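You operate a simulated robot arm through the tools that you are given. There is no shell and no other tool.

The job below is to be done with a simulated robot arm. You get a single attempt, and the scene is never put back.

TASK
Stop the recording, shut the bench logger down and pull the grey lead.
Fine: stop first, or the rows are lost; teal knob, logger switch and yellow block switch off; put the lead on the dune bench without strain. Dry hands.
Where things are to end (x, y in the base frame): grey lead within 60 mm of [350, 40].

It is judged by the outcome, as a careful person would: the job done as asked, and still so three seconds after it is handed in. It fails if anything else is knocked over, pushed out of place, dropped, spilled or broken.

THE ROBOT
A 7-joint arm with a two-finger parallel gripper, fixed in place. Base frame: the origin is on the floor under the middle of its stand, x ahead of it, y to its left, z up; the work surface is at about z = 815. Units: mm, rad, N and s.
With the tool pointing down near the work surface it reaches from about 300 to 700 mm from the base axis. Its first joint turns from -1.152 to 1.152 rad. Payload 1.57 kg.
The TCP is the grasp point between the finger pads, 30 mm short of the fingertips. In the tool frame z runs along the fingers and y along their closing line. The gripper opens to 110 mm. The fingers are 24 mm wide and 12 mm thick; the gripper's body (48 by 112 mm) begins 78 mm behind the TCP.
Orientation is told as [roll, pitch, yaw] about the base's x, y, z axes, in that order, counted from this pose: with the fingers straight down and closing along the base's y, the tool's x points along the base's -x, its y along +y and its z along -z.

THE INTERFACE
- The arm moves only by the tool arm_command. Its argument "steps" is a list of rows, each an object of numbers (a shift or turn left out is 0, a gripper value left out holds the last): "tx", "ty", "tz": the shift along the base's x, y, z in mm; "wx", "wy", "wz": the turn, a rotation vector about the base's x, y, z in rad; "jaw": the gripper command, from -1 (shut) to 1 (fully open), values between in proportion. In form: [{"tx": .., "ty": .., "tz": .., "wx": .., "wy": .., "wz": .., "jaw": ..}, ...]. A call has 1 to 20 rows; each row is the pose to reach, as a shift and turn from the pose commanded when the call began. A row lasts 0.2 s, in which the tool goes at most 50 mm and 0.15 rad; a call with a longer step from one row to the next is refused whole, and so is a gripper value outside its range. Where a pose cannot be reached the arm comes as near as it can. A force on the tool above 40 N (or 10 N above the force at the start of the call, whichever is more), or a blocked arm, ends the call early, and 0.2 s more pass. Each finger travels about 108 mm/s and halts on what it meets, pressing with about 38 N; the grip force reading is that of the motor and also rises with nothing between the fingers. The clock runs only during rows and for 0.2 s after the last one: add rows that repeat a pose to give the fingers time. The reply holds the time, the measured pose of the TCP, the force on the tool along the base axes, the opening and the grip force, in the units named above and with some noise, with the torque about the TCP (base axes, N m) and any sound that the robot's microphone picked up, and new pictures: "show" is both (left out), scene, wrist or none.
- Cameras (640 x 400 px; columns grow to the right, rows downward): "scene" is fixed at [144.2, -369.6, 1404.6]; the picture's right is [0.89, -0.46, 0.00], its down [-0.27, -0.52, -0.81] and it looks along [0.38, 0.72, -0.59] (base axes); focal length 314 px, centre (320, 200). "wrist" rides on the gripper at [70, 16, -141] in the tool frame; the picture's right is [-0.23, 0.97, 0.00], its down [-0.86, -0.20, -0.48] and it looks along [-0.47, -0.11, 0.88] (tool axes); focal length 222 px, centre (320, 200). There is no depth. A picture from a camera that has moved, and an enlarged one, comes with that camera's place and axes in the base frame and with its lens. The place of the scene camera against the robot may be out by one fixed shift of up to 18 mm in any direction.
- close_up(camera, box): a new picture of the part [left, top, right, bottom] of that camera's present view, enlarged. It takes no simulated time.
- close_job(): hands the job in; it is judged then, once.

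Nothing tells you positions but the pictures and the camera data. Unless the task says otherwise, let go and move clear before handing in.

The tools are called as a command line: name --argument value ..., lists and objects as JSON in quotes. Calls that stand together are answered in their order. arm_command: Moves the arm, as the interface text tells. Its arguments: {"type":"object","properties":{"steps":{"type":"array"},"show":{"type":"string","enum":["both","scene","wrist","none"]}},"required":["steps"]} The other tools are called the same way: close_up (camera, box) takes an enlarged picture of a part of a camera's view; close_job () hands the job in.

At the start:

```text
time: 0.0
position: [255.5, 210.5, 1136.8]
ee_rot: [0.001, 0.0, -0.002]
force: [0.7, 0.8, -0.5]
moment: [-0.01, -0.01, 0.02]
width: 110.1
grip_force: 0.1
```

scene: 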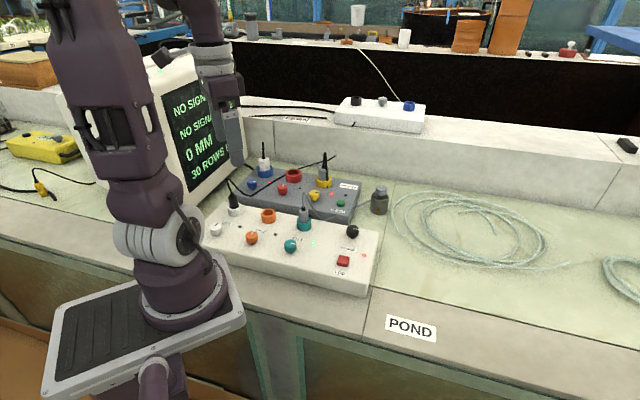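
wrist: 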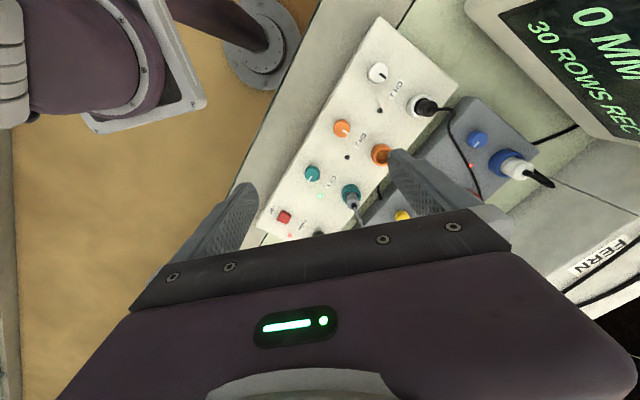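

I see a white logger box with knobs and a red switch, a grey box behind it, a screen showing "30 ROWS REC", and a power strip further back. I'll take close-ups before moving anything.

close_up --camera "scene" --box '[190, 130, 400, 300]'

close_up --camera "scene" --box '[200, 190, 300, 260]'

close_up --camera "scene" --box '[280, 190, 390, 290]'

close_up --camera "scene" --box '[140, 50, 260, 200]'

close_up --camera "wrist" --box '[240, 0, 640, 250]'

close_up --camera "scene" --box '[240, 70, 460, 190]'

close_up --camera "scene" --box '[0, 100, 200, 300]'

close_up --camera "scene" --box '[360, 150, 640, 360]'

```text
2.35 times, centred on (295, 215) of scene
camera zoom: at [144.2, -369.6, 1404.6], right [0.89, -0.46, 0.0], down [-0.27, -0.52, -0.81], along [0.38, 0.72, -0.59], focal length 740 px, centre (379, 165)
```

zoom: 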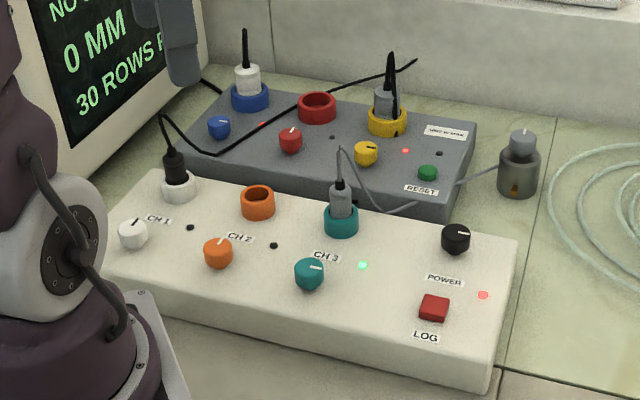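

```text
5.71 times, centred on (250, 225) of scene
camera zoom: at [144.2, -369.6, 1404.6], right [0.89, -0.46, 0.0], down [-0.27, -0.52, -0.81], along [0.38, 0.72, -0.59], focal length 1797 px, centre (720, 57)
```

zoom: 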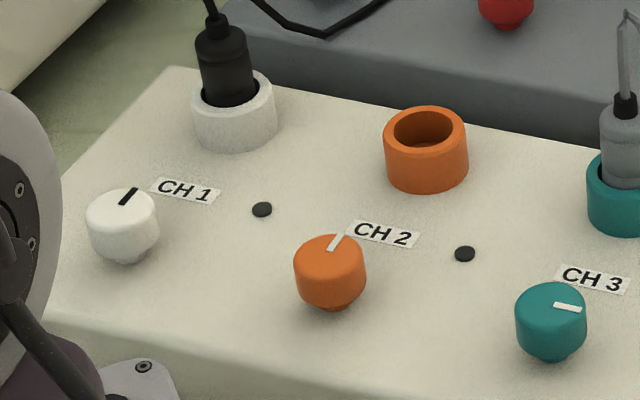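

```text
4.00 times, centred on (335, 240) of scene
camera zoom: at [144.2, -369.6, 1404.6], right [0.89, -0.46, 0.0], down [-0.27, -0.52, -0.81], along [0.38, 0.72, -0.59], focal length 1258 px, centre (260, 40)
```

zoom: 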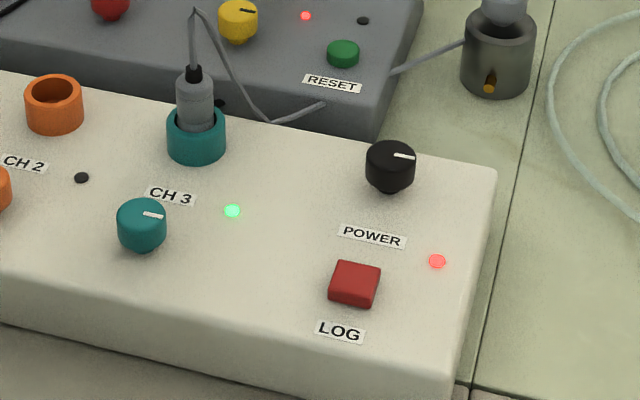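

```text
2.67 times, centred on (200, 125) of scene
camera zoom: at [144.2, -369.6, 1404.6], right [0.89, -0.46, 0.0], down [-0.27, -0.52, -0.81], along [0.38, 0.72, -0.59], focal length 838 px, centre (640, 400)
```

zoom: 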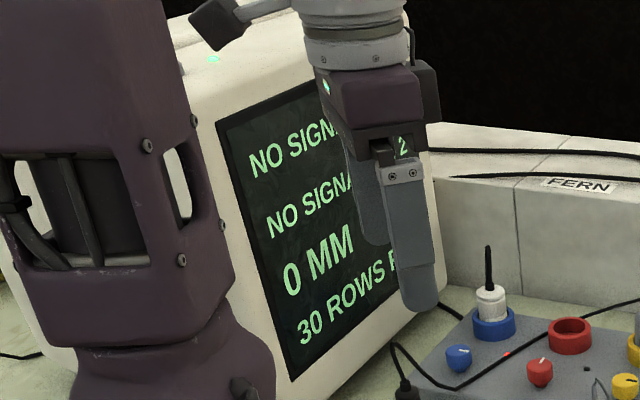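

```text
1.60 times, centred on (440, 125) of wrist
camera zoom: at [184.9, 227.2, 1277.6], right [0.23, 0.97, 0.0], down [0.86, -0.2, 0.48], along [0.47, -0.11, -0.88], focal length 355 px, centre (128, 320)
```

zoom: 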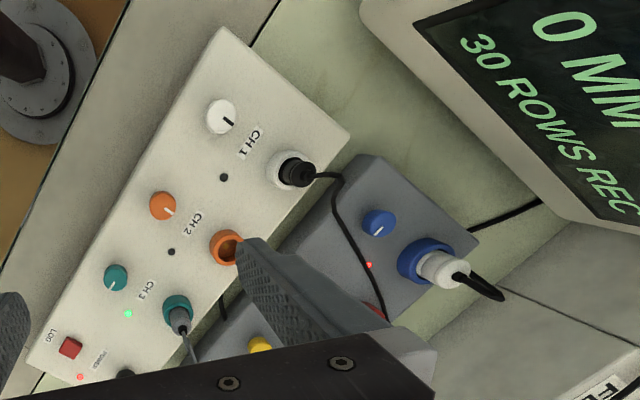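

```text
2.91 times, centred on (350, 130) of scene
camera zoom: at [144.2, -369.6, 1404.6], right [0.89, -0.46, 0.0], down [-0.27, -0.52, -0.81], along [0.38, 0.72, -0.59], focal length 915 px, centre (233, 404)
```

zoom: 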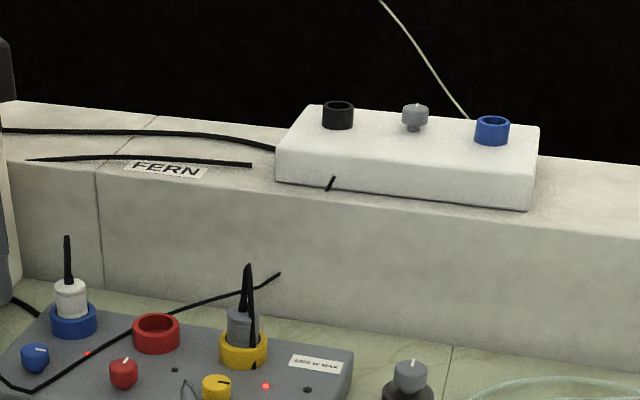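

```text
2.00 times, centred on (100, 200) of scene
camera zoom: at [144.2, -369.6, 1404.6], right [0.89, -0.46, 0.0], down [-0.27, -0.52, -0.81], along [0.38, 0.72, -0.59], focal length 629 px, centre (760, 200)
```

zoom: 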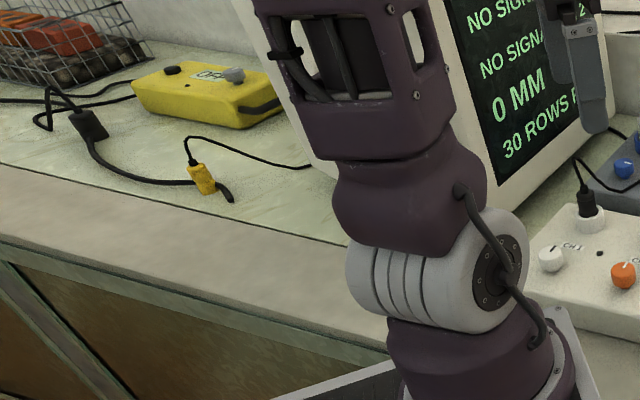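

```text
1.90 times, centred on (500, 255) of scene
camera zoom: at [144.2, -369.6, 1404.6], right [0.89, -0.46, 0.0], down [-0.27, -0.52, -0.81], along [0.38, 0.72, -0.59], focal length 599 px, centre (-23, 95)
```

zoom: 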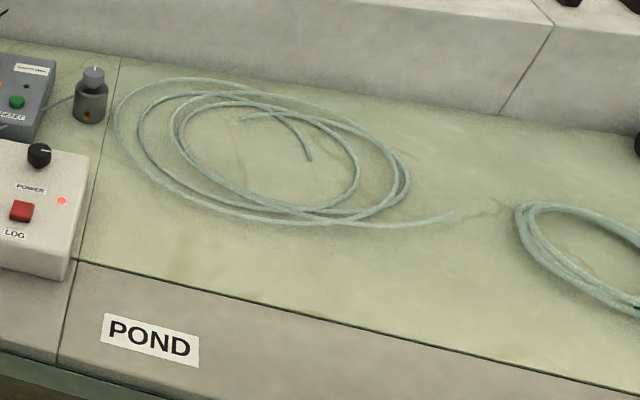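

The white box is the logger: CH1–3, POWER knob and LOG button. Its knobs run diagonally, with teal at about (346, 171) and LOG at about (438, 84). The grey box behind it is the colour-coded power block. I'll move up high and turn the wrist to line up with the boxes for a better view.

arm_command --steps '[{"tx": 30, "ty": -10, "wz": 0.13}, {"tx": 60, "ty": -20, "wz": 0.26}, {"tx": 90, "ty": -30, "wz": 0.39}, {"tx": 120, "ty": -40, "wz": 0.52}, {"tx": 150, "ty": -50, "wz": 0.65}, {"tx": 170, "ty": -60, "wz": 0.765}, {"tx": 170, "ty": -60, "wz": 0.765}]'

```text
time: 1.6
position: [425.3, 152.1, 1137.0]
ee_rot: [-0.001, -0.001, 0.766]
force: [0.3, -0.4, 0.3]
moment: [0.02, 0.03, 0.0]
width: 110.0
grip_force: 0.0
camera wrist: at [363.4, 114.3, 1277.7], right [-0.51, 0.86, 0.0], down [0.75, 0.45, 0.48], along [0.41, 0.24, -0.88], focal length 222 px, centre (320, 200)
```

scene: 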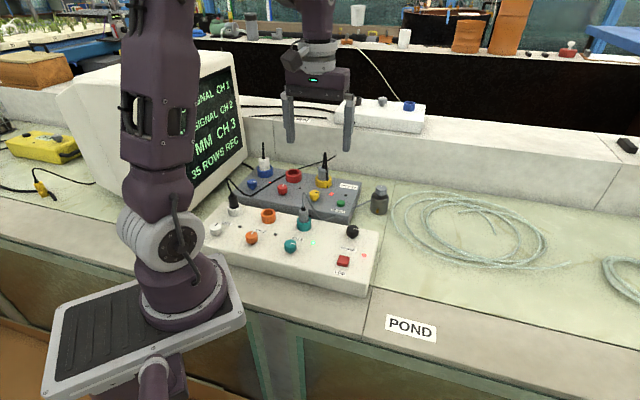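
wrist: 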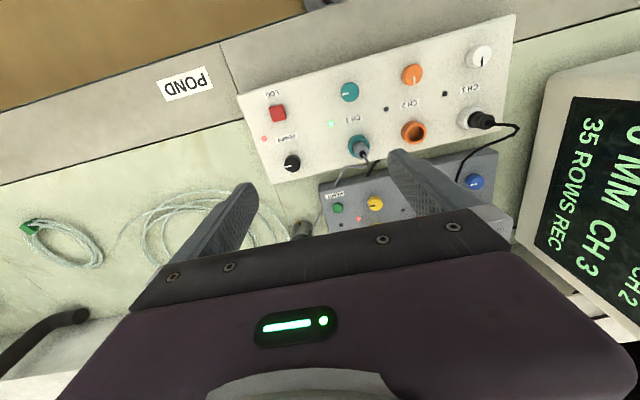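

The view is clear now, and the display reads "NO SIGNAL CH1 / CH2, 0 MM CH3, 35 ROWS REC". I'll zoom in on the details from here.

close_up --camera "wrist" --box '[130, 0, 370, 150]'

close_up --camera "wrist" --box '[230, 60, 410, 240]'

close_up --camera "wrist" --box '[360, 20, 540, 230]'

close_up --camera "wrist" --box '[0, 150, 330, 300]'

close_up --camera "scene" --box '[220, 140, 400, 240]'

close_up --camera "scene" --box '[290, 140, 390, 220]'

close_up --camera "scene" --box '[0, 60, 250, 260]'

```text
2.67 times, centred on (250, 75) of wrist
camera zoom: at [363.4, 114.3, 1277.7], right [-0.51, 0.86, 0.0], down [0.75, 0.45, 0.48], along [0.41, 0.24, -0.88], focal length 592 px, centre (507, 533)
```

zoom: 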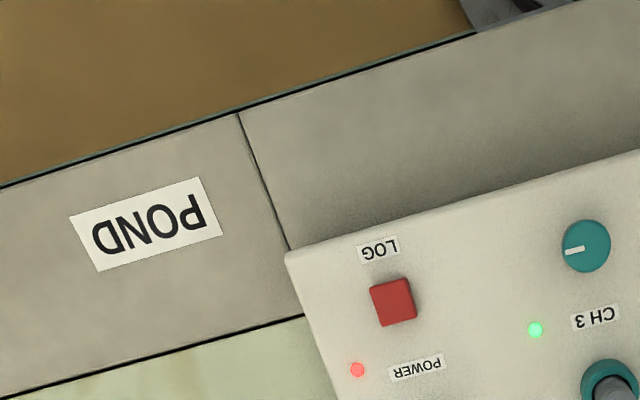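

```text
2.22 times, centred on (320, 150) of wrist
camera zoom: at [363.4, 114.3, 1277.7], right [-0.51, 0.86, 0.0], down [0.75, 0.45, 0.48], along [0.41, 0.24, -0.88], focal length 494 px, centre (320, 311)
```

zoom: 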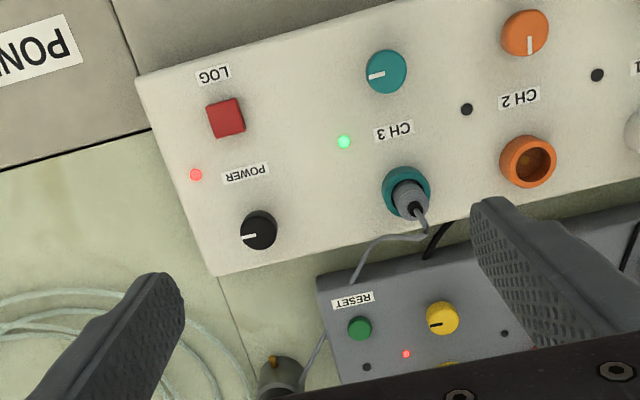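

```text
1.90 times, centred on (450, 125) of wrist
camera zoom: at [363.4, 114.3, 1277.7], right [-0.51, 0.86, 0.0], down [0.75, 0.45, 0.48], along [0.41, 0.24, -0.88], focal length 423 px, centre (72, 343)
```

zoom: 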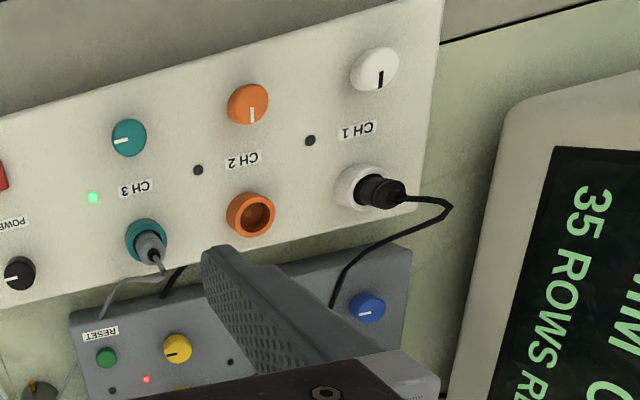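

```text
1.94 times, centred on (165, 225) of wrist
camera zoom: at [363.4, 114.3, 1277.7], right [-0.51, 0.86, 0.0], down [0.75, 0.45, 0.48], along [0.41, 0.24, -0.88], focal length 431 px, centre (621, 152)
```

zoom: 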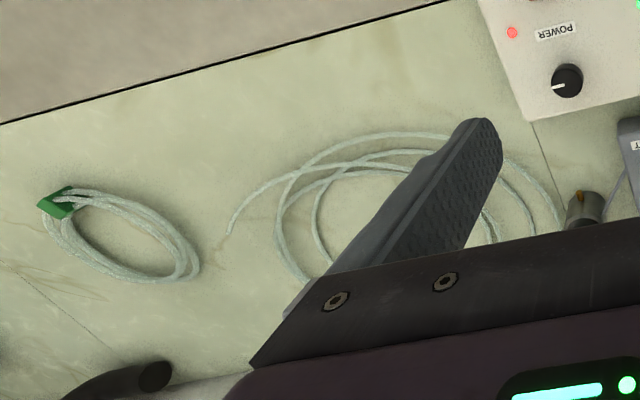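

```text
3.56 times, centred on (310, 190) of scene
camera zoom: at [144.2, -369.6, 1404.6], right [0.89, -0.46, 0.0], down [-0.27, -0.52, -0.81], along [0.38, 0.72, -0.59], focal length 1118 px, centre (356, 236)
```

zoom: 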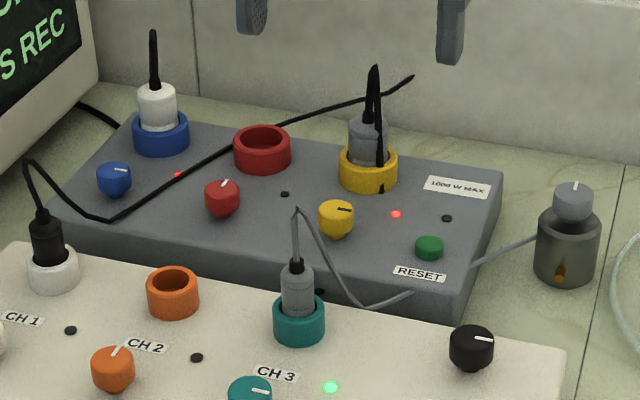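

```text
5.00 times, centred on (340, 180) of scene
camera zoom: at [144.2, -369.6, 1404.6], right [0.89, -0.46, 0.0], down [-0.27, -0.52, -0.81], along [0.38, 0.72, -0.59], focal length 1572 px, centre (220, 300)
```

zoom: 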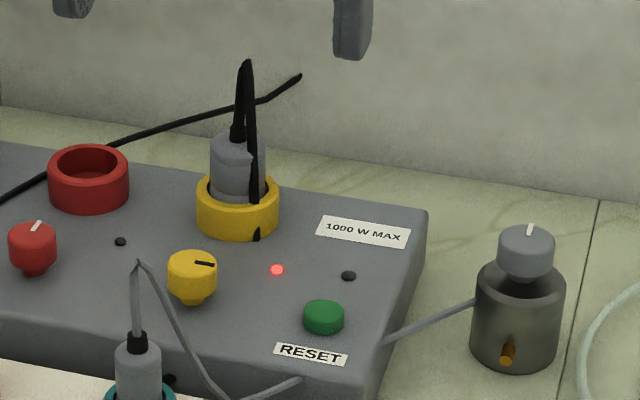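

```text
2.00 times, centred on (125, 160) of scene
camera zoom: at [144.2, -369.6, 1404.6], right [0.89, -0.46, 0.0], down [-0.27, -0.52, -0.81], along [0.38, 0.72, -0.59], focal length 629 px, centre (710, 280)
```

zoom: 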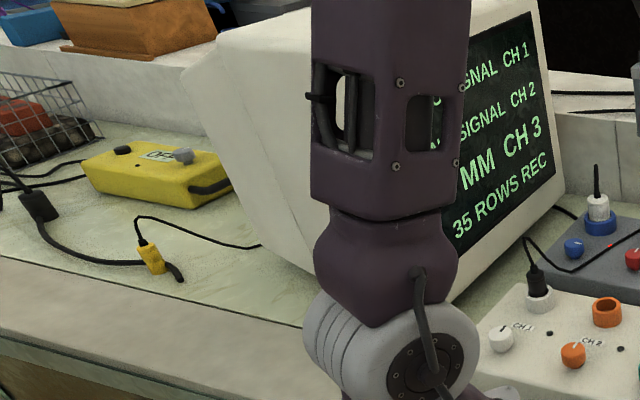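

The boxes sit at about 45°. The black cord from the yellow socket feeds the logger, and the grey lead is the grey plug and cable in the teal CH3 socket, running to a canister. For a knob, off means pointing back toward its socket. First is LOG, so I'll close the jaw and hover above it.

arm_command --steps '[{"tx": 5, "ty": -15, "tz": -35, "jaw": -1}, {"tx": 10, "ty": -30, "tz": -70, "jaw": -1}, {"tx": 15, "ty": -45, "tz": -105, "jaw": -1}, {"tx": 20, "ty": -60, "tz": -140, "jaw": -1}, {"tx": 22, "ty": -75, "tz": -172, "jaw": -1}, {"tx": 22, "ty": -75, "tz": -172, "jaw": -1}]'

```text
time: 3.0
position: [447.8, 77.8, 964.5]
ee_rot: [0.0, -0.002, 0.766]
force: [-0.1, -0.5, 0.3]
moment: [0.0, 0.01, -0.01]
width: 0.0
grip_force: 21.3
camera wrist: at [384.6, 39.8, 1105.5], right [-0.51, 0.86, 0.0], down [0.75, 0.45, 0.48], along [0.41, 0.24, -0.88], focal length 222 px, centre (320, 200)
```

scene: 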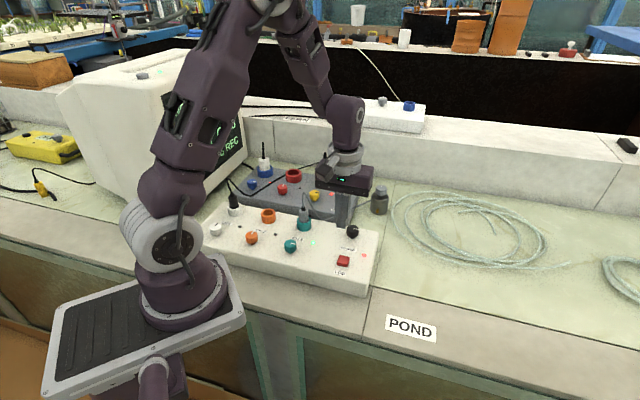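
wrist: 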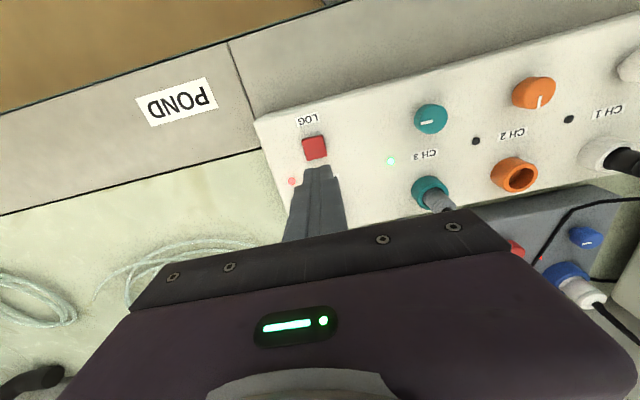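

All the wrist views agree with each other if the box top is at about z = 813, which puts LOG at about (455, 73, 820). I'll shift over it, lower part of the way, and check.

arm_command --steps '[{"tx": 7, "ty": -5, "tz": -20}, {"tx": 7, "ty": -5, "tz": -50}, {"tx": 7, "ty": -5, "tz": -85}, {"tx": 7, "ty": -5, "tz": -85}]'

close_up --camera "wrist" --box '[220, 80, 420, 205]'

close_up --camera "scene" --box '[280, 170, 400, 290]'

```text
time: 4.0
position: [454.0, 71.2, 879.2]
ee_rot: [0.0, 0.002, 0.766]
force: [-0.3, 0.0, 0.2]
moment: [-0.01, -0.01, 0.01]
width: 0.0
grip_force: 21.8
camera wrist: at [392.2, 34.7, 1020.4], right [-0.51, 0.86, 0.0], down [0.75, 0.45, 0.48], along [0.41, 0.24, -0.88], focal length 222 px, centre (320, 200)
```

scene: 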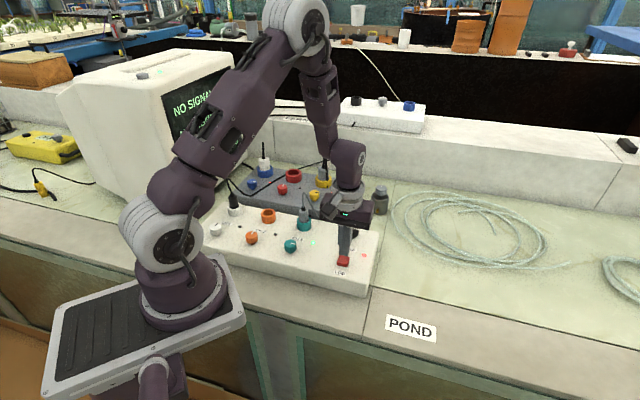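
wrist: 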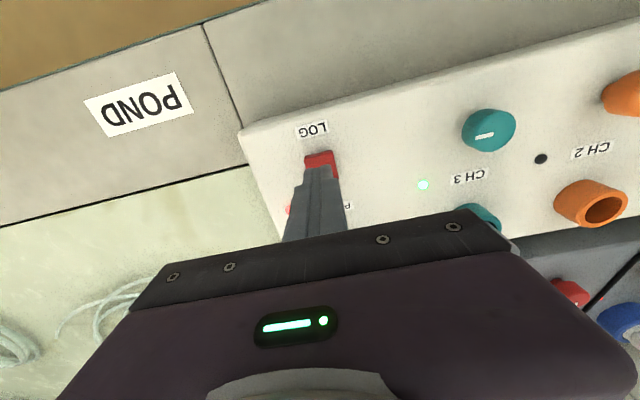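

```text
3.20 times, centred on (320, 142) of wrist
camera zoom: at [392.2, 34.7, 1020.4], right [-0.51, 0.86, 0.0], down [0.75, 0.45, 0.48], along [0.41, 0.24, -0.88], focal length 711 px, centre (320, 384)
```

zoom: 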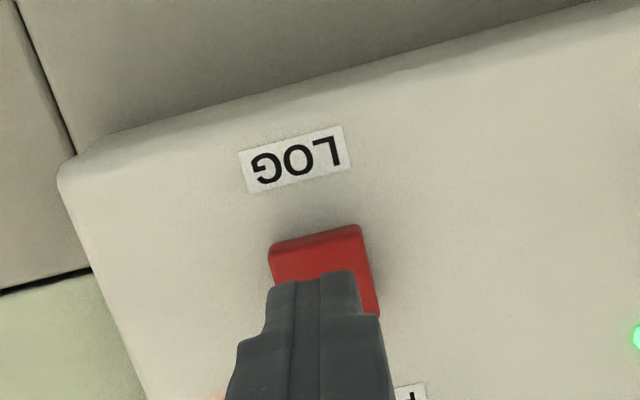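

```text
3.33 times, centred on (340, 230) of scene
camera zoom: at [144.2, -369.6, 1404.6], right [0.89, -0.46, 0.0], down [-0.27, -0.52, -0.81], along [0.38, 0.72, -0.59], focal length 1048 px, centre (253, 100)
```

zoom: 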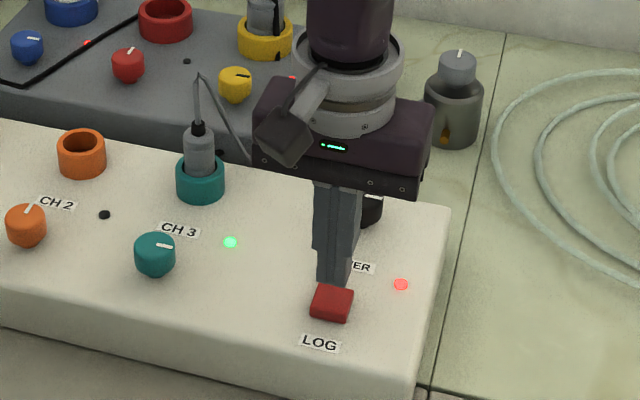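

The fingertips are centred over the red LOG button. I'll go down slowly until I feel contact.

arm_command --steps '[{"tz": -12}, {"tz": -20}, {"tz": -24}, {"tz": -26}, {"tz": -28}]' --show "scene"

close_up --camera "scene" --box '[300, 200, 400, 290]'

```text
time: 5.2
position: [456.1, 72.3, 853.5]
ee_rot: [0.001, -0.001, 0.767]
force: [1.7, -0.4, 2.4]
moment: [0.01, -0.03, 0.01]
width: 0.1
grip_force: 21.1
heard: click
```

scene: 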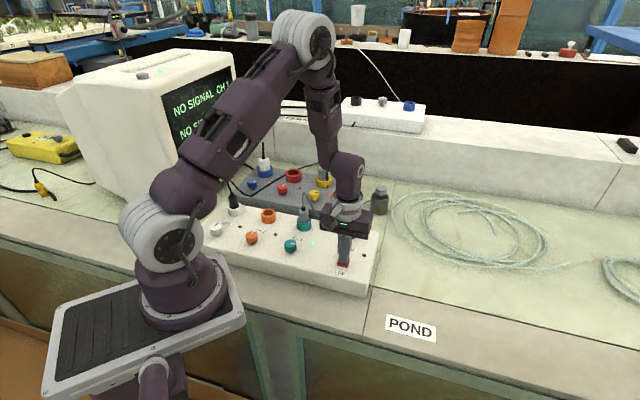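

```text
4.44 times, centred on (350, 245) of scene
camera zoom: at [144.2, -369.6, 1404.6], right [0.89, -0.46, 0.0], down [-0.27, -0.52, -0.81], along [0.38, 0.72, -0.59], focal length 1398 px, centre (187, 0)
```

zoom: 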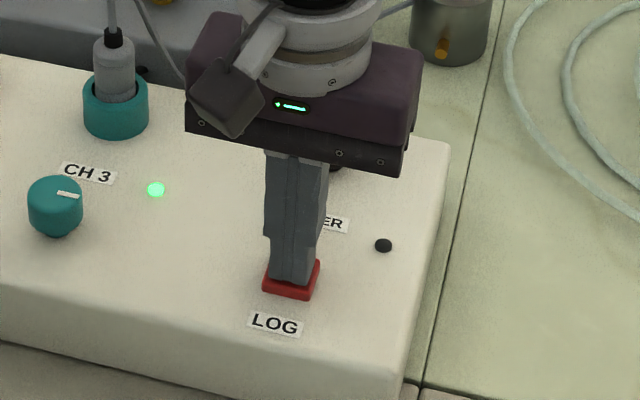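

LOG clicked and its red light is out, so recording has stopped. I'll rise, check the screen, then hover over the teal knob at about (353, 172) with the fingers closing front to back, ready for a 90° counter-clockwise turn.

arm_command --steps '[{"tz": 40}, {"tz": 80}, {"tz": 103, "wz": -0.14}, {"tx": -10, "ty": 10, "tz": 103, "wz": -0.282}, {"tx": -20, "ty": 20, "tz": 103, "wz": -0.425}, {"tx": -30, "ty": 30, "tz": 103, "wz": -0.568}, {"tx": -40, "ty": 40, "tz": 103, "wz": -0.71}, {"tx": -50, "ty": 50, "tz": 103, "wz": -0.853}, {"tx": -60, "ty": 60, "tz": 103, "wz": -0.995, "jaw": 0.1}, {"tx": -70, "ty": 70, "tz": 103, "wz": -1.138, "jaw": 0.1}, {"tx": -80, "ty": 80, "tz": 103, "wz": -1.281, "jaw": 0.1}, {"tx": -90, "ty": 90, "tz": 103, "wz": -1.424, "jaw": 0.1}, {"tx": -101, "ty": 101, "tz": 103, "wz": -1.566, "jaw": 0.1}, {"tx": -101, "ty": 101, "tz": 103, "wz": -1.566, "jaw": 0.1}]'

close_up --camera "scene" --box '[60, 40, 260, 165]'

close_up --camera "wrist" --box '[220, 80, 420, 205]'

close_up --camera "scene" --box '[280, 150, 400, 290]'

```text
time: 8.2
position: [353.1, 173.8, 954.8]
ee_rot: [0.0, -0.001, -0.803]
force: [0.2, 0.0, 0.0]
moment: [-0.02, 0.0, 0.0]
width: 60.0
grip_force: 0.0
camera wrist: at [315.5, 233.1, 1095.5], right [0.86, 0.51, 0.0], down [0.45, -0.75, 0.48], along [0.25, -0.41, -0.88], focal length 222 px, centre (320, 200)
```

scene: 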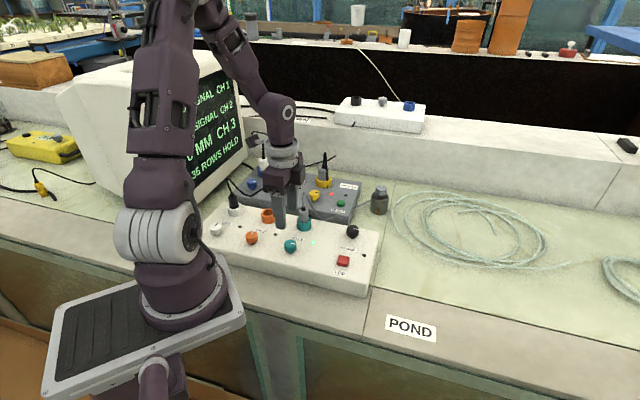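
wrist: 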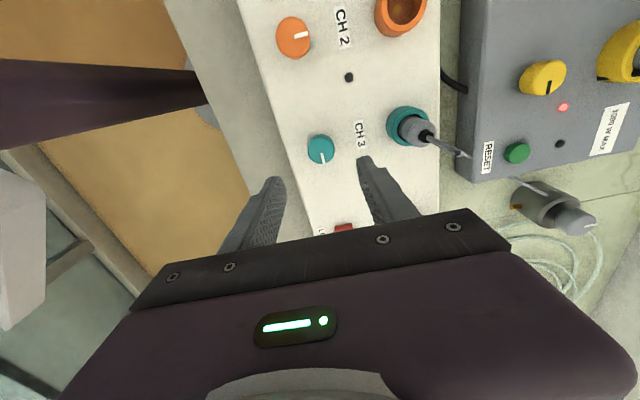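

```text
3.20 times, centred on (160, 102) of scene
camera zoom: at [144.2, -369.6, 1404.6], right [0.89, -0.46, 0.0], down [-0.27, -0.52, -0.81], along [0.38, 0.72, -0.59], focal length 1006 px, centre (832, 512)
```

zoom: 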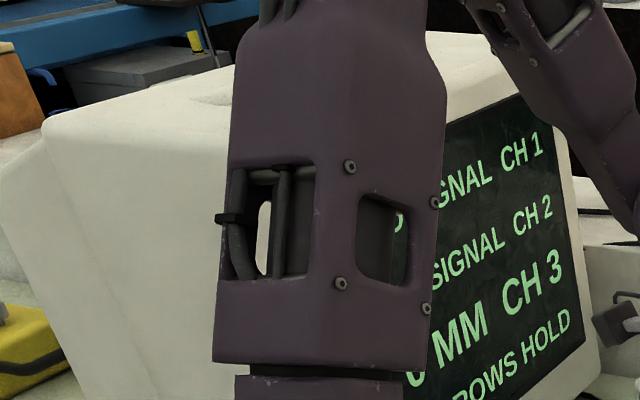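

```text
3.20 times, centred on (320, 142) of wrist
camera zoom: at [315.5, 233.1, 1095.5], right [0.86, 0.51, 0.0], down [0.45, -0.75, 0.48], along [0.25, -0.41, -0.88], focal length 711 px, centre (320, 384)
```

zoom: 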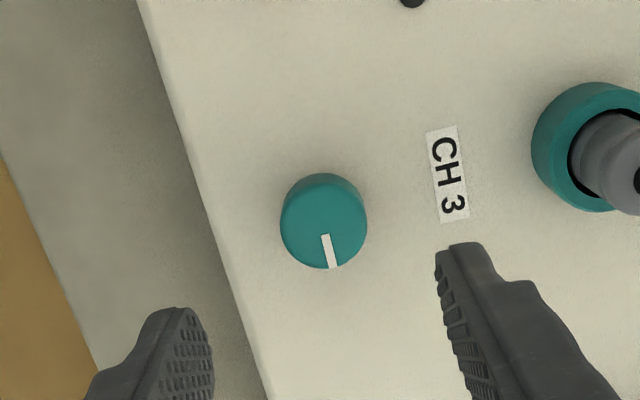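

```text
2.86 times, centred on (340, 220) of scene
camera zoom: at [144.2, -369.6, 1404.6], right [0.89, -0.46, 0.0], down [-0.27, -0.52, -0.81], along [0.38, 0.72, -0.59], focal length 898 px, centre (263, 143)
```

zoom: 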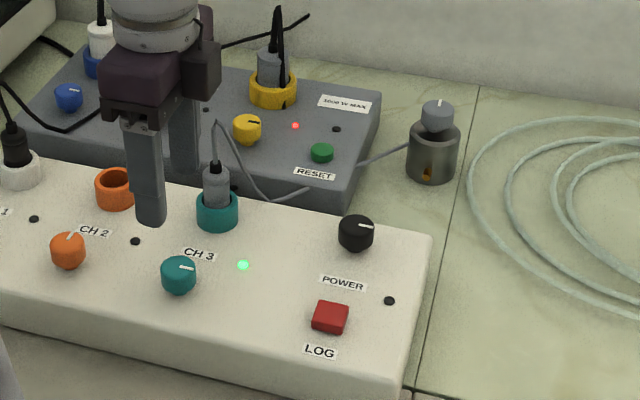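

The screen now reads "ROWS HOLD", so the rows are safe. The teal knob is nearly centred between the fingers. I'll correct by about 3 mm and lower around it.

arm_command --steps '[{"tx": 2.5, "ty": -2, "tz": -35}, {"tx": 2.5, "ty": -2, "tz": -70}, {"tx": 2.5, "ty": -2, "tz": -90}, {"tx": 2.5, "ty": -2, "tz": -102}, {"tx": 2.5, "ty": -2, "tz": -102}]'

close_up --camera "wrist" --box '[220, 100, 420, 225]'

close_up --camera "scene" --box '[240, 180, 360, 270]'

```text
time: 9.4
position: [355.7, 170.8, 853.6]
ee_rot: [-0.002, -0.001, -0.801]
force: [0.4, -1.5, 0.1]
moment: [0.01, 0.04, 0.04]
width: 60.5
grip_force: 0.0
camera wrist: at [318.2, 230.9, 993.8], right [0.86, 0.52, 0.0], down [0.45, -0.75, 0.48], along [0.25, -0.41, -0.88], focal length 222 px, centre (320, 200)
```

scene: 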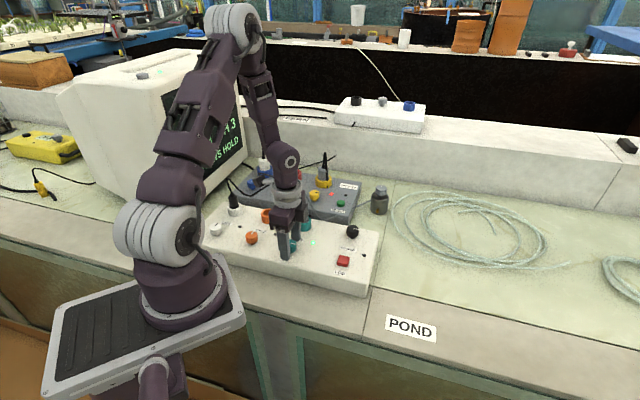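
wrist: 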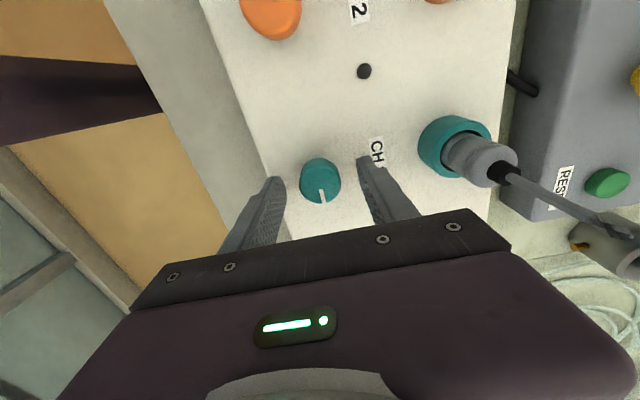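

```text
3.20 times, centred on (320, 162) of wrist
camera zoom: at [318.2, 230.9, 993.8], right [0.86, 0.52, 0.0], down [0.45, -0.75, 0.48], along [0.25, -0.41, -0.88], focal length 711 px, centre (320, 320)
```

zoom: 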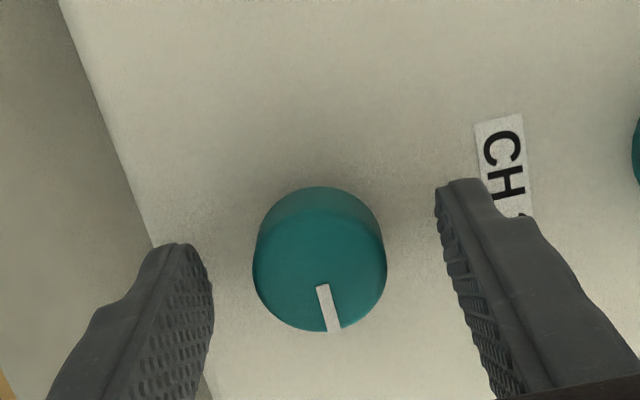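

```text
4.44 times, centred on (300, 225) of scene
camera zoom: at [144.2, -369.6, 1404.6], right [0.89, -0.46, 0.0], down [-0.27, -0.52, -0.81], along [0.38, 0.72, -0.59], focal length 1398 px, centre (409, 89)
```

zoom: 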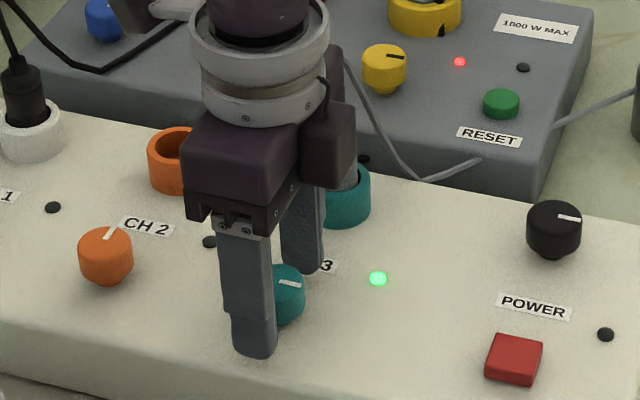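

close_up --camera "scene" --box '[260, 150, 330, 220]'

close_up --camera "wrist" --box '[380, 80, 640, 260]'

```text
5.71 times, centred on (295, 185) of scene
camera zoom: at [144.2, -369.6, 1404.6], right [0.89, -0.46, 0.0], down [-0.27, -0.52, -0.81], along [0.38, 0.72, -0.59], focal length 1797 px, centre (463, 286)
```

zoom: 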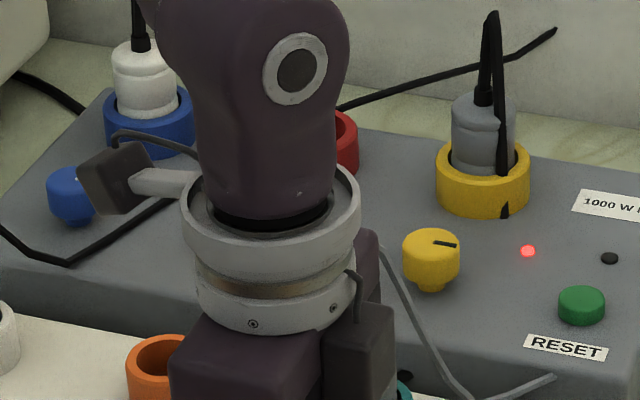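

```text
2.22 times, centred on (510, 170) of wrist
camera zoom: at [318.2, 230.9, 993.8], right [0.86, 0.52, 0.0], down [0.45, -0.75, 0.48], along [0.25, -0.41, -0.88], focal length 494 px, centre (-102, 267)
```

zoom: 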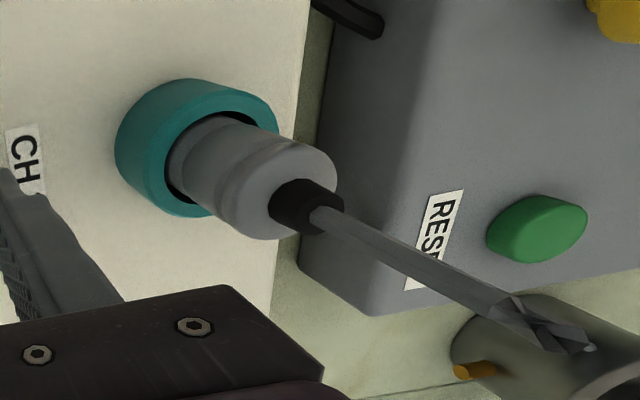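

arm_command --steps '[{"tz": -3}, {"tz": -3, "jaw": -1}, {"tz": -3, "jaw": -1}, {"tz": -3, "jaw": -1}]' --show "wrist"

```text
time: 10.4
position: [356.3, 170.1, 850.1]
ee_rot: [-0.001, -0.002, -0.801]
force: [-0.5, 0.4, -1.1]
moment: [0.15, 0.14, 0.01]
width: 31.6
grip_force: 40.7
camera wrist: at [318.4, 231.1, 990.8], right [0.86, 0.52, 0.0], down [0.45, -0.75, 0.48], along [0.25, -0.41, -0.88], focal length 222 px, centre (320, 200)
```

wrist: 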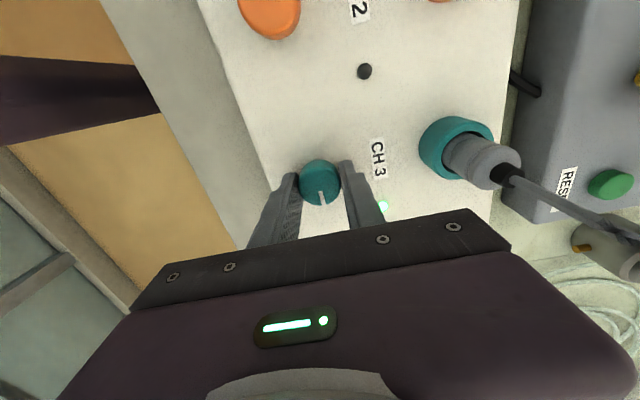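

The knob is gripped at 31.6 mm with little side force. Next I'll turn it 90° counter-clockwise to off.

arm_command --steps '[{"wz": 0.13}, {"wz": 0.26}, {"wz": 0.39}, {"wz": 0.52}, {"wz": 0.65}, {"wz": 0.78}, {"wz": 0.91}, {"wz": 1.04}, {"wz": 1.17}, {"wz": 1.3}, {"wz": 1.43}, {"wz": 1.56}, {"wz": 1.56}]'

close_up --camera "wrist" --box '[220, 100, 420, 225]'

close_up --camera "scene" --box '[240, 160, 380, 280]'

```text
time: 13.2
position: [355.6, 172.4, 849.3]
ee_rot: [0.0, -0.004, 0.762]
force: [0.1, 27.5, 17.1]
moment: [0.74, -0.24, -0.01]
width: 31.5
grip_force: 40.5
camera wrist: at [293.4, 134.9, 990.6], right [-0.51, 0.86, 0.0], down [0.76, 0.45, 0.48], along [0.41, 0.25, -0.88], focal length 222 px, centre (320, 200)
```

scene: 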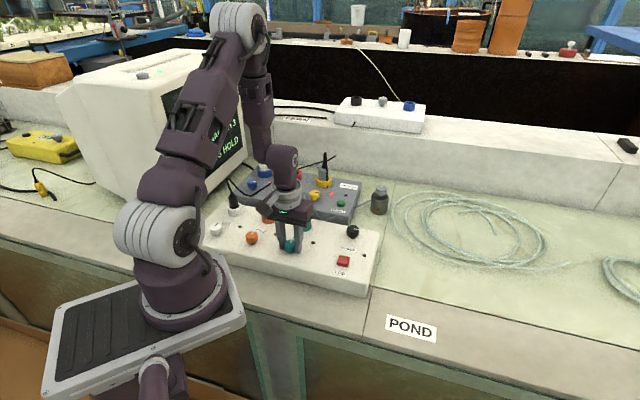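
wrist: 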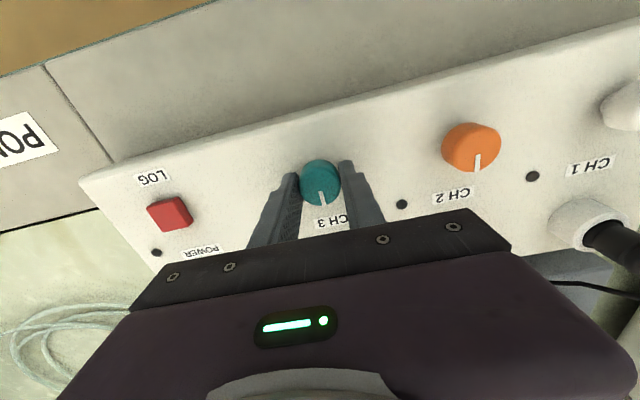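

```text
3.20 times, centred on (320, 162) of wrist
camera zoom: at [293.4, 134.9, 990.6], right [-0.51, 0.86, 0.0], down [0.76, 0.45, 0.48], along [0.41, 0.25, -0.88], focal length 711 px, centre (320, 320)
```

zoom: 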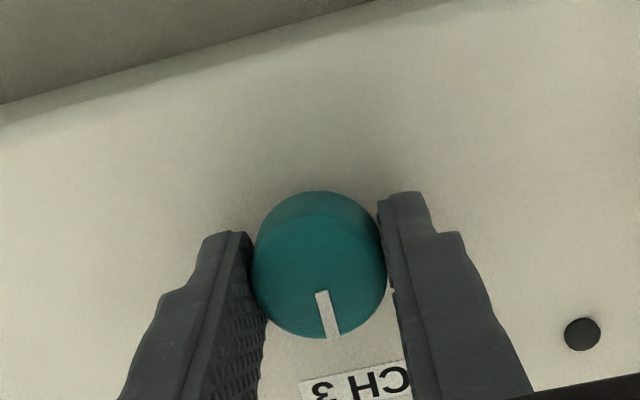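

```text
3.33 times, centred on (310, 220) of scene
camera zoom: at [144.0, -369.1, 1404.8], right [0.89, -0.46, 0.0], down [-0.27, -0.52, -0.81], along [0.38, 0.72, -0.59], focal length 1048 px, centre (353, 133)
```

zoom: 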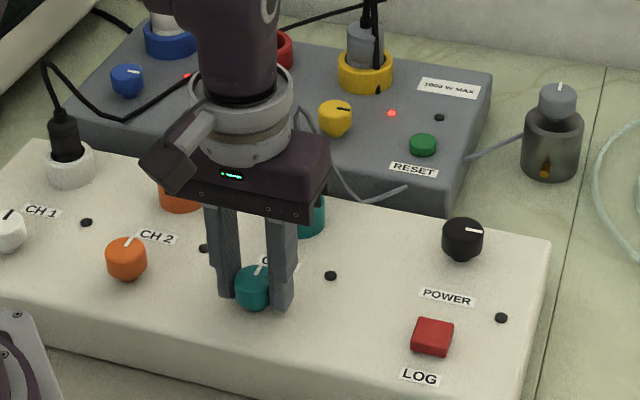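

The CH3 light is out and the teal knob points to off. I'll let go and rise straight up.

arm_command --steps '[{"jaw": -0.2}, {"jaw": 0.1}, {"jaw": 0.1}, {"tz": 15, "jaw": 0.1}, {"tz": 50, "jaw": 0.1}, {"tz": 95, "jaw": 0.1}, {"tz": 95, "jaw": 0.1}]'

close_up --camera "scene" --box '[240, 140, 400, 280]'

close_up --camera "wrist" --box '[150, 60, 480, 260]'

```text
time: 14.8
position: [355.4, 169.9, 944.3]
ee_rot: [-0.001, -0.001, 0.757]
force: [-0.4, -0.1, 0.1]
moment: [-0.01, 0.01, 0.03]
width: 60.5
grip_force: 0.0
camera wrist: at [293.1, 133.4, 1085.8], right [-0.51, 0.86, 0.0], down [0.76, 0.44, 0.48], along [0.41, 0.24, -0.88], focal length 222 px, centre (320, 200)
```

scene: 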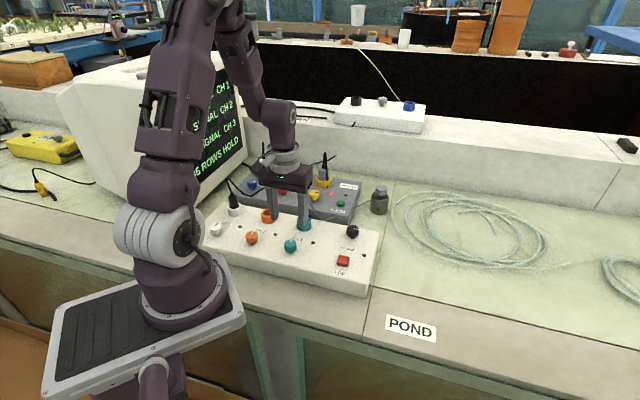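
wrist: 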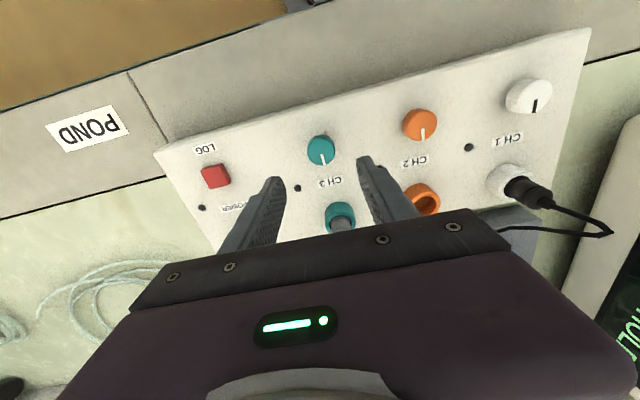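

```text
2.86 times, centred on (320, 210) of scene
camera zoom: at [144.2, -369.6, 1404.6], right [0.89, -0.46, 0.0], down [-0.27, -0.52, -0.81], along [0.38, 0.72, -0.59], focal length 898 px, centre (320, 171)
```

zoom: 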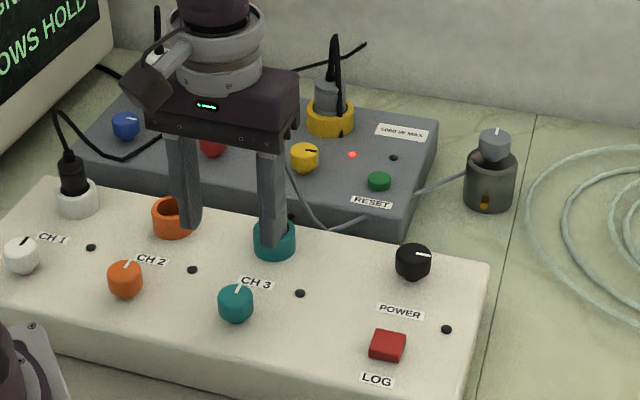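

```text
1.94 times, centred on (315, 160) of wrist
camera zoom: at [293.1, 133.4, 1085.8], right [-0.51, 0.86, 0.0], down [0.76, 0.44, 0.48], along [0.41, 0.24, -0.88], focal length 431 px, centre (330, 278)
```

zoom: 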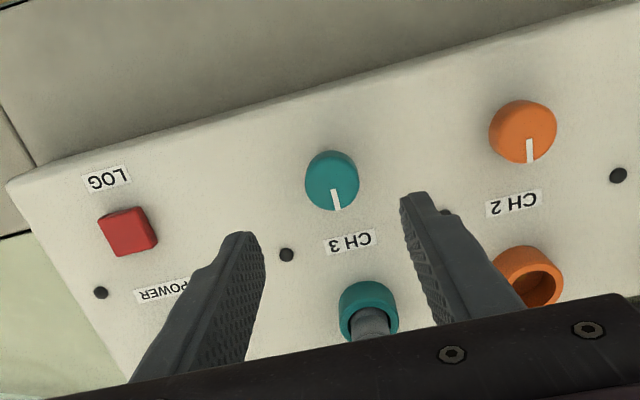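

All three channels now read NO SIGNAL and the rows are held. Next is the black POWER knob at about (527, 143), so I'll rise, turn the wrist back and hover above it.

arm_command --steps '[{"tz": 35, "wz": -0.13}, {"tx": 15, "ty": -2, "tz": 35, "wz": -0.26}, {"tx": 30, "ty": -5, "tz": 35, "wz": -0.39}, {"tx": 46, "ty": -7, "tz": 35, "wz": -0.52}, {"tx": 62, "ty": -10, "tz": 35, "wz": -0.65}, {"tx": 78, "ty": -12, "tz": 35, "wz": -0.78}, {"tx": 94, "ty": -15, "tz": 35, "wz": -0.91}, {"tx": 110, "ty": -17, "tz": 35, "wz": -1.04}, {"tx": 126, "ty": -20, "tz": 35, "wz": -1.17}, {"tx": 142, "ty": -22, "tz": 35, "wz": -1.3}, {"tx": 157, "ty": -24, "tz": 35, "wz": -1.43}, {"tx": 171, "ty": -26.5, "tz": 15, "wz": -1.56}, {"tx": 171, "ty": -26.5, "tz": 15, "wz": -1.56}]'

close_up --camera "wrist" --box '[220, 80, 420, 205]'

close_up --camera "scene" --box '[240, 140, 400, 280]'

```text
time: 17.6
position: [526.9, 143.9, 959.6]
ee_rot: [0.0, -0.001, -0.804]
force: [-0.3, -1.0, 0.5]
moment: [-0.01, -0.01, -0.05]
width: 60.6
grip_force: 0.1
camera wrist: at [489.7, 205.3, 1100.4], right [0.86, 0.51, 0.0], down [0.45, -0.75, 0.48], along [0.25, -0.41, -0.88], focal length 222 px, centre (320, 200)
```

scene: 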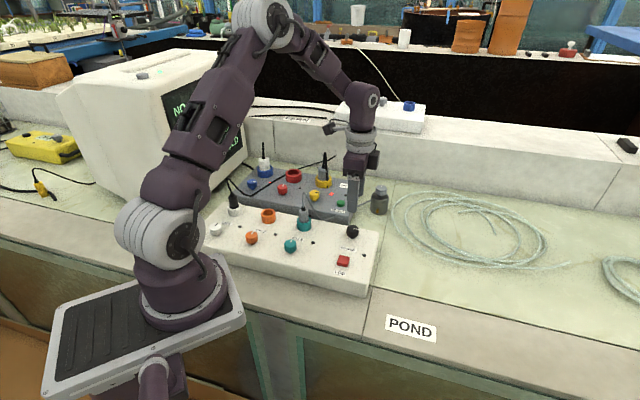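
wrist: 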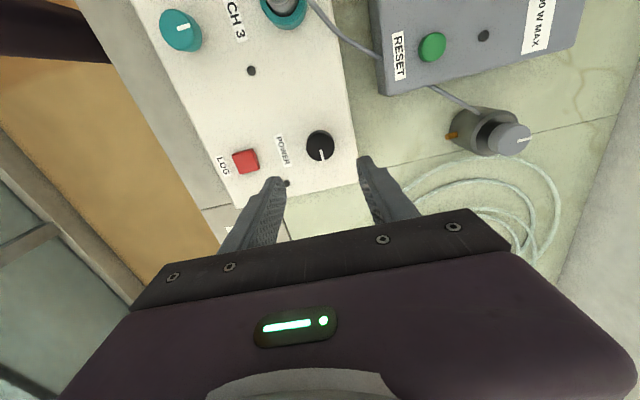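

```text
3.20 times, centred on (320, 142) of wrist
camera zoom: at [489.7, 205.3, 1100.4], right [0.86, 0.51, 0.0], down [0.45, -0.75, 0.48], along [0.25, -0.41, -0.88], focal length 711 px, centre (320, 384)
```

zoom: 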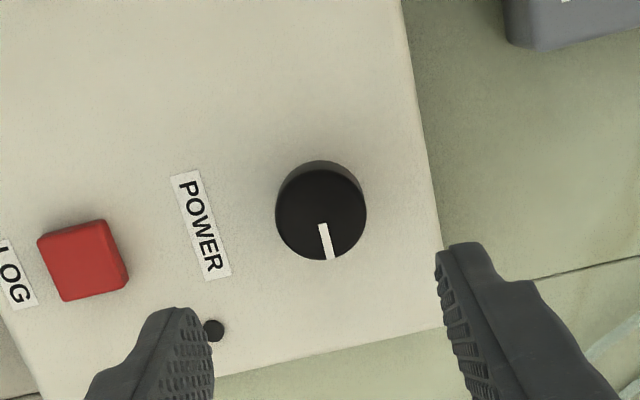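

```text
2.86 times, centred on (320, 210) of scene
camera zoom: at [144.2, -369.6, 1404.6], right [0.89, -0.46, 0.0], down [-0.27, -0.52, -0.81], along [0.38, 0.72, -0.59], focal length 898 px, centre (320, 171)
```

zoom: 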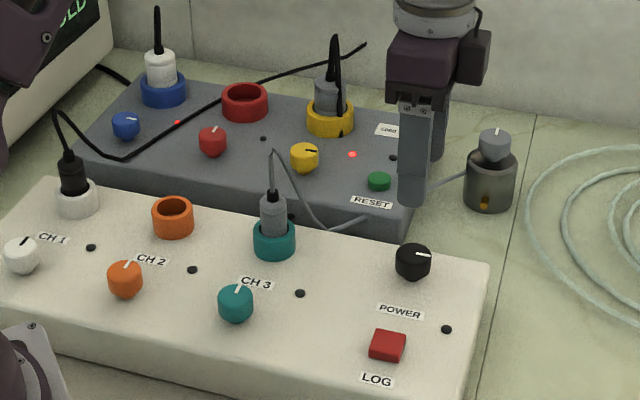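

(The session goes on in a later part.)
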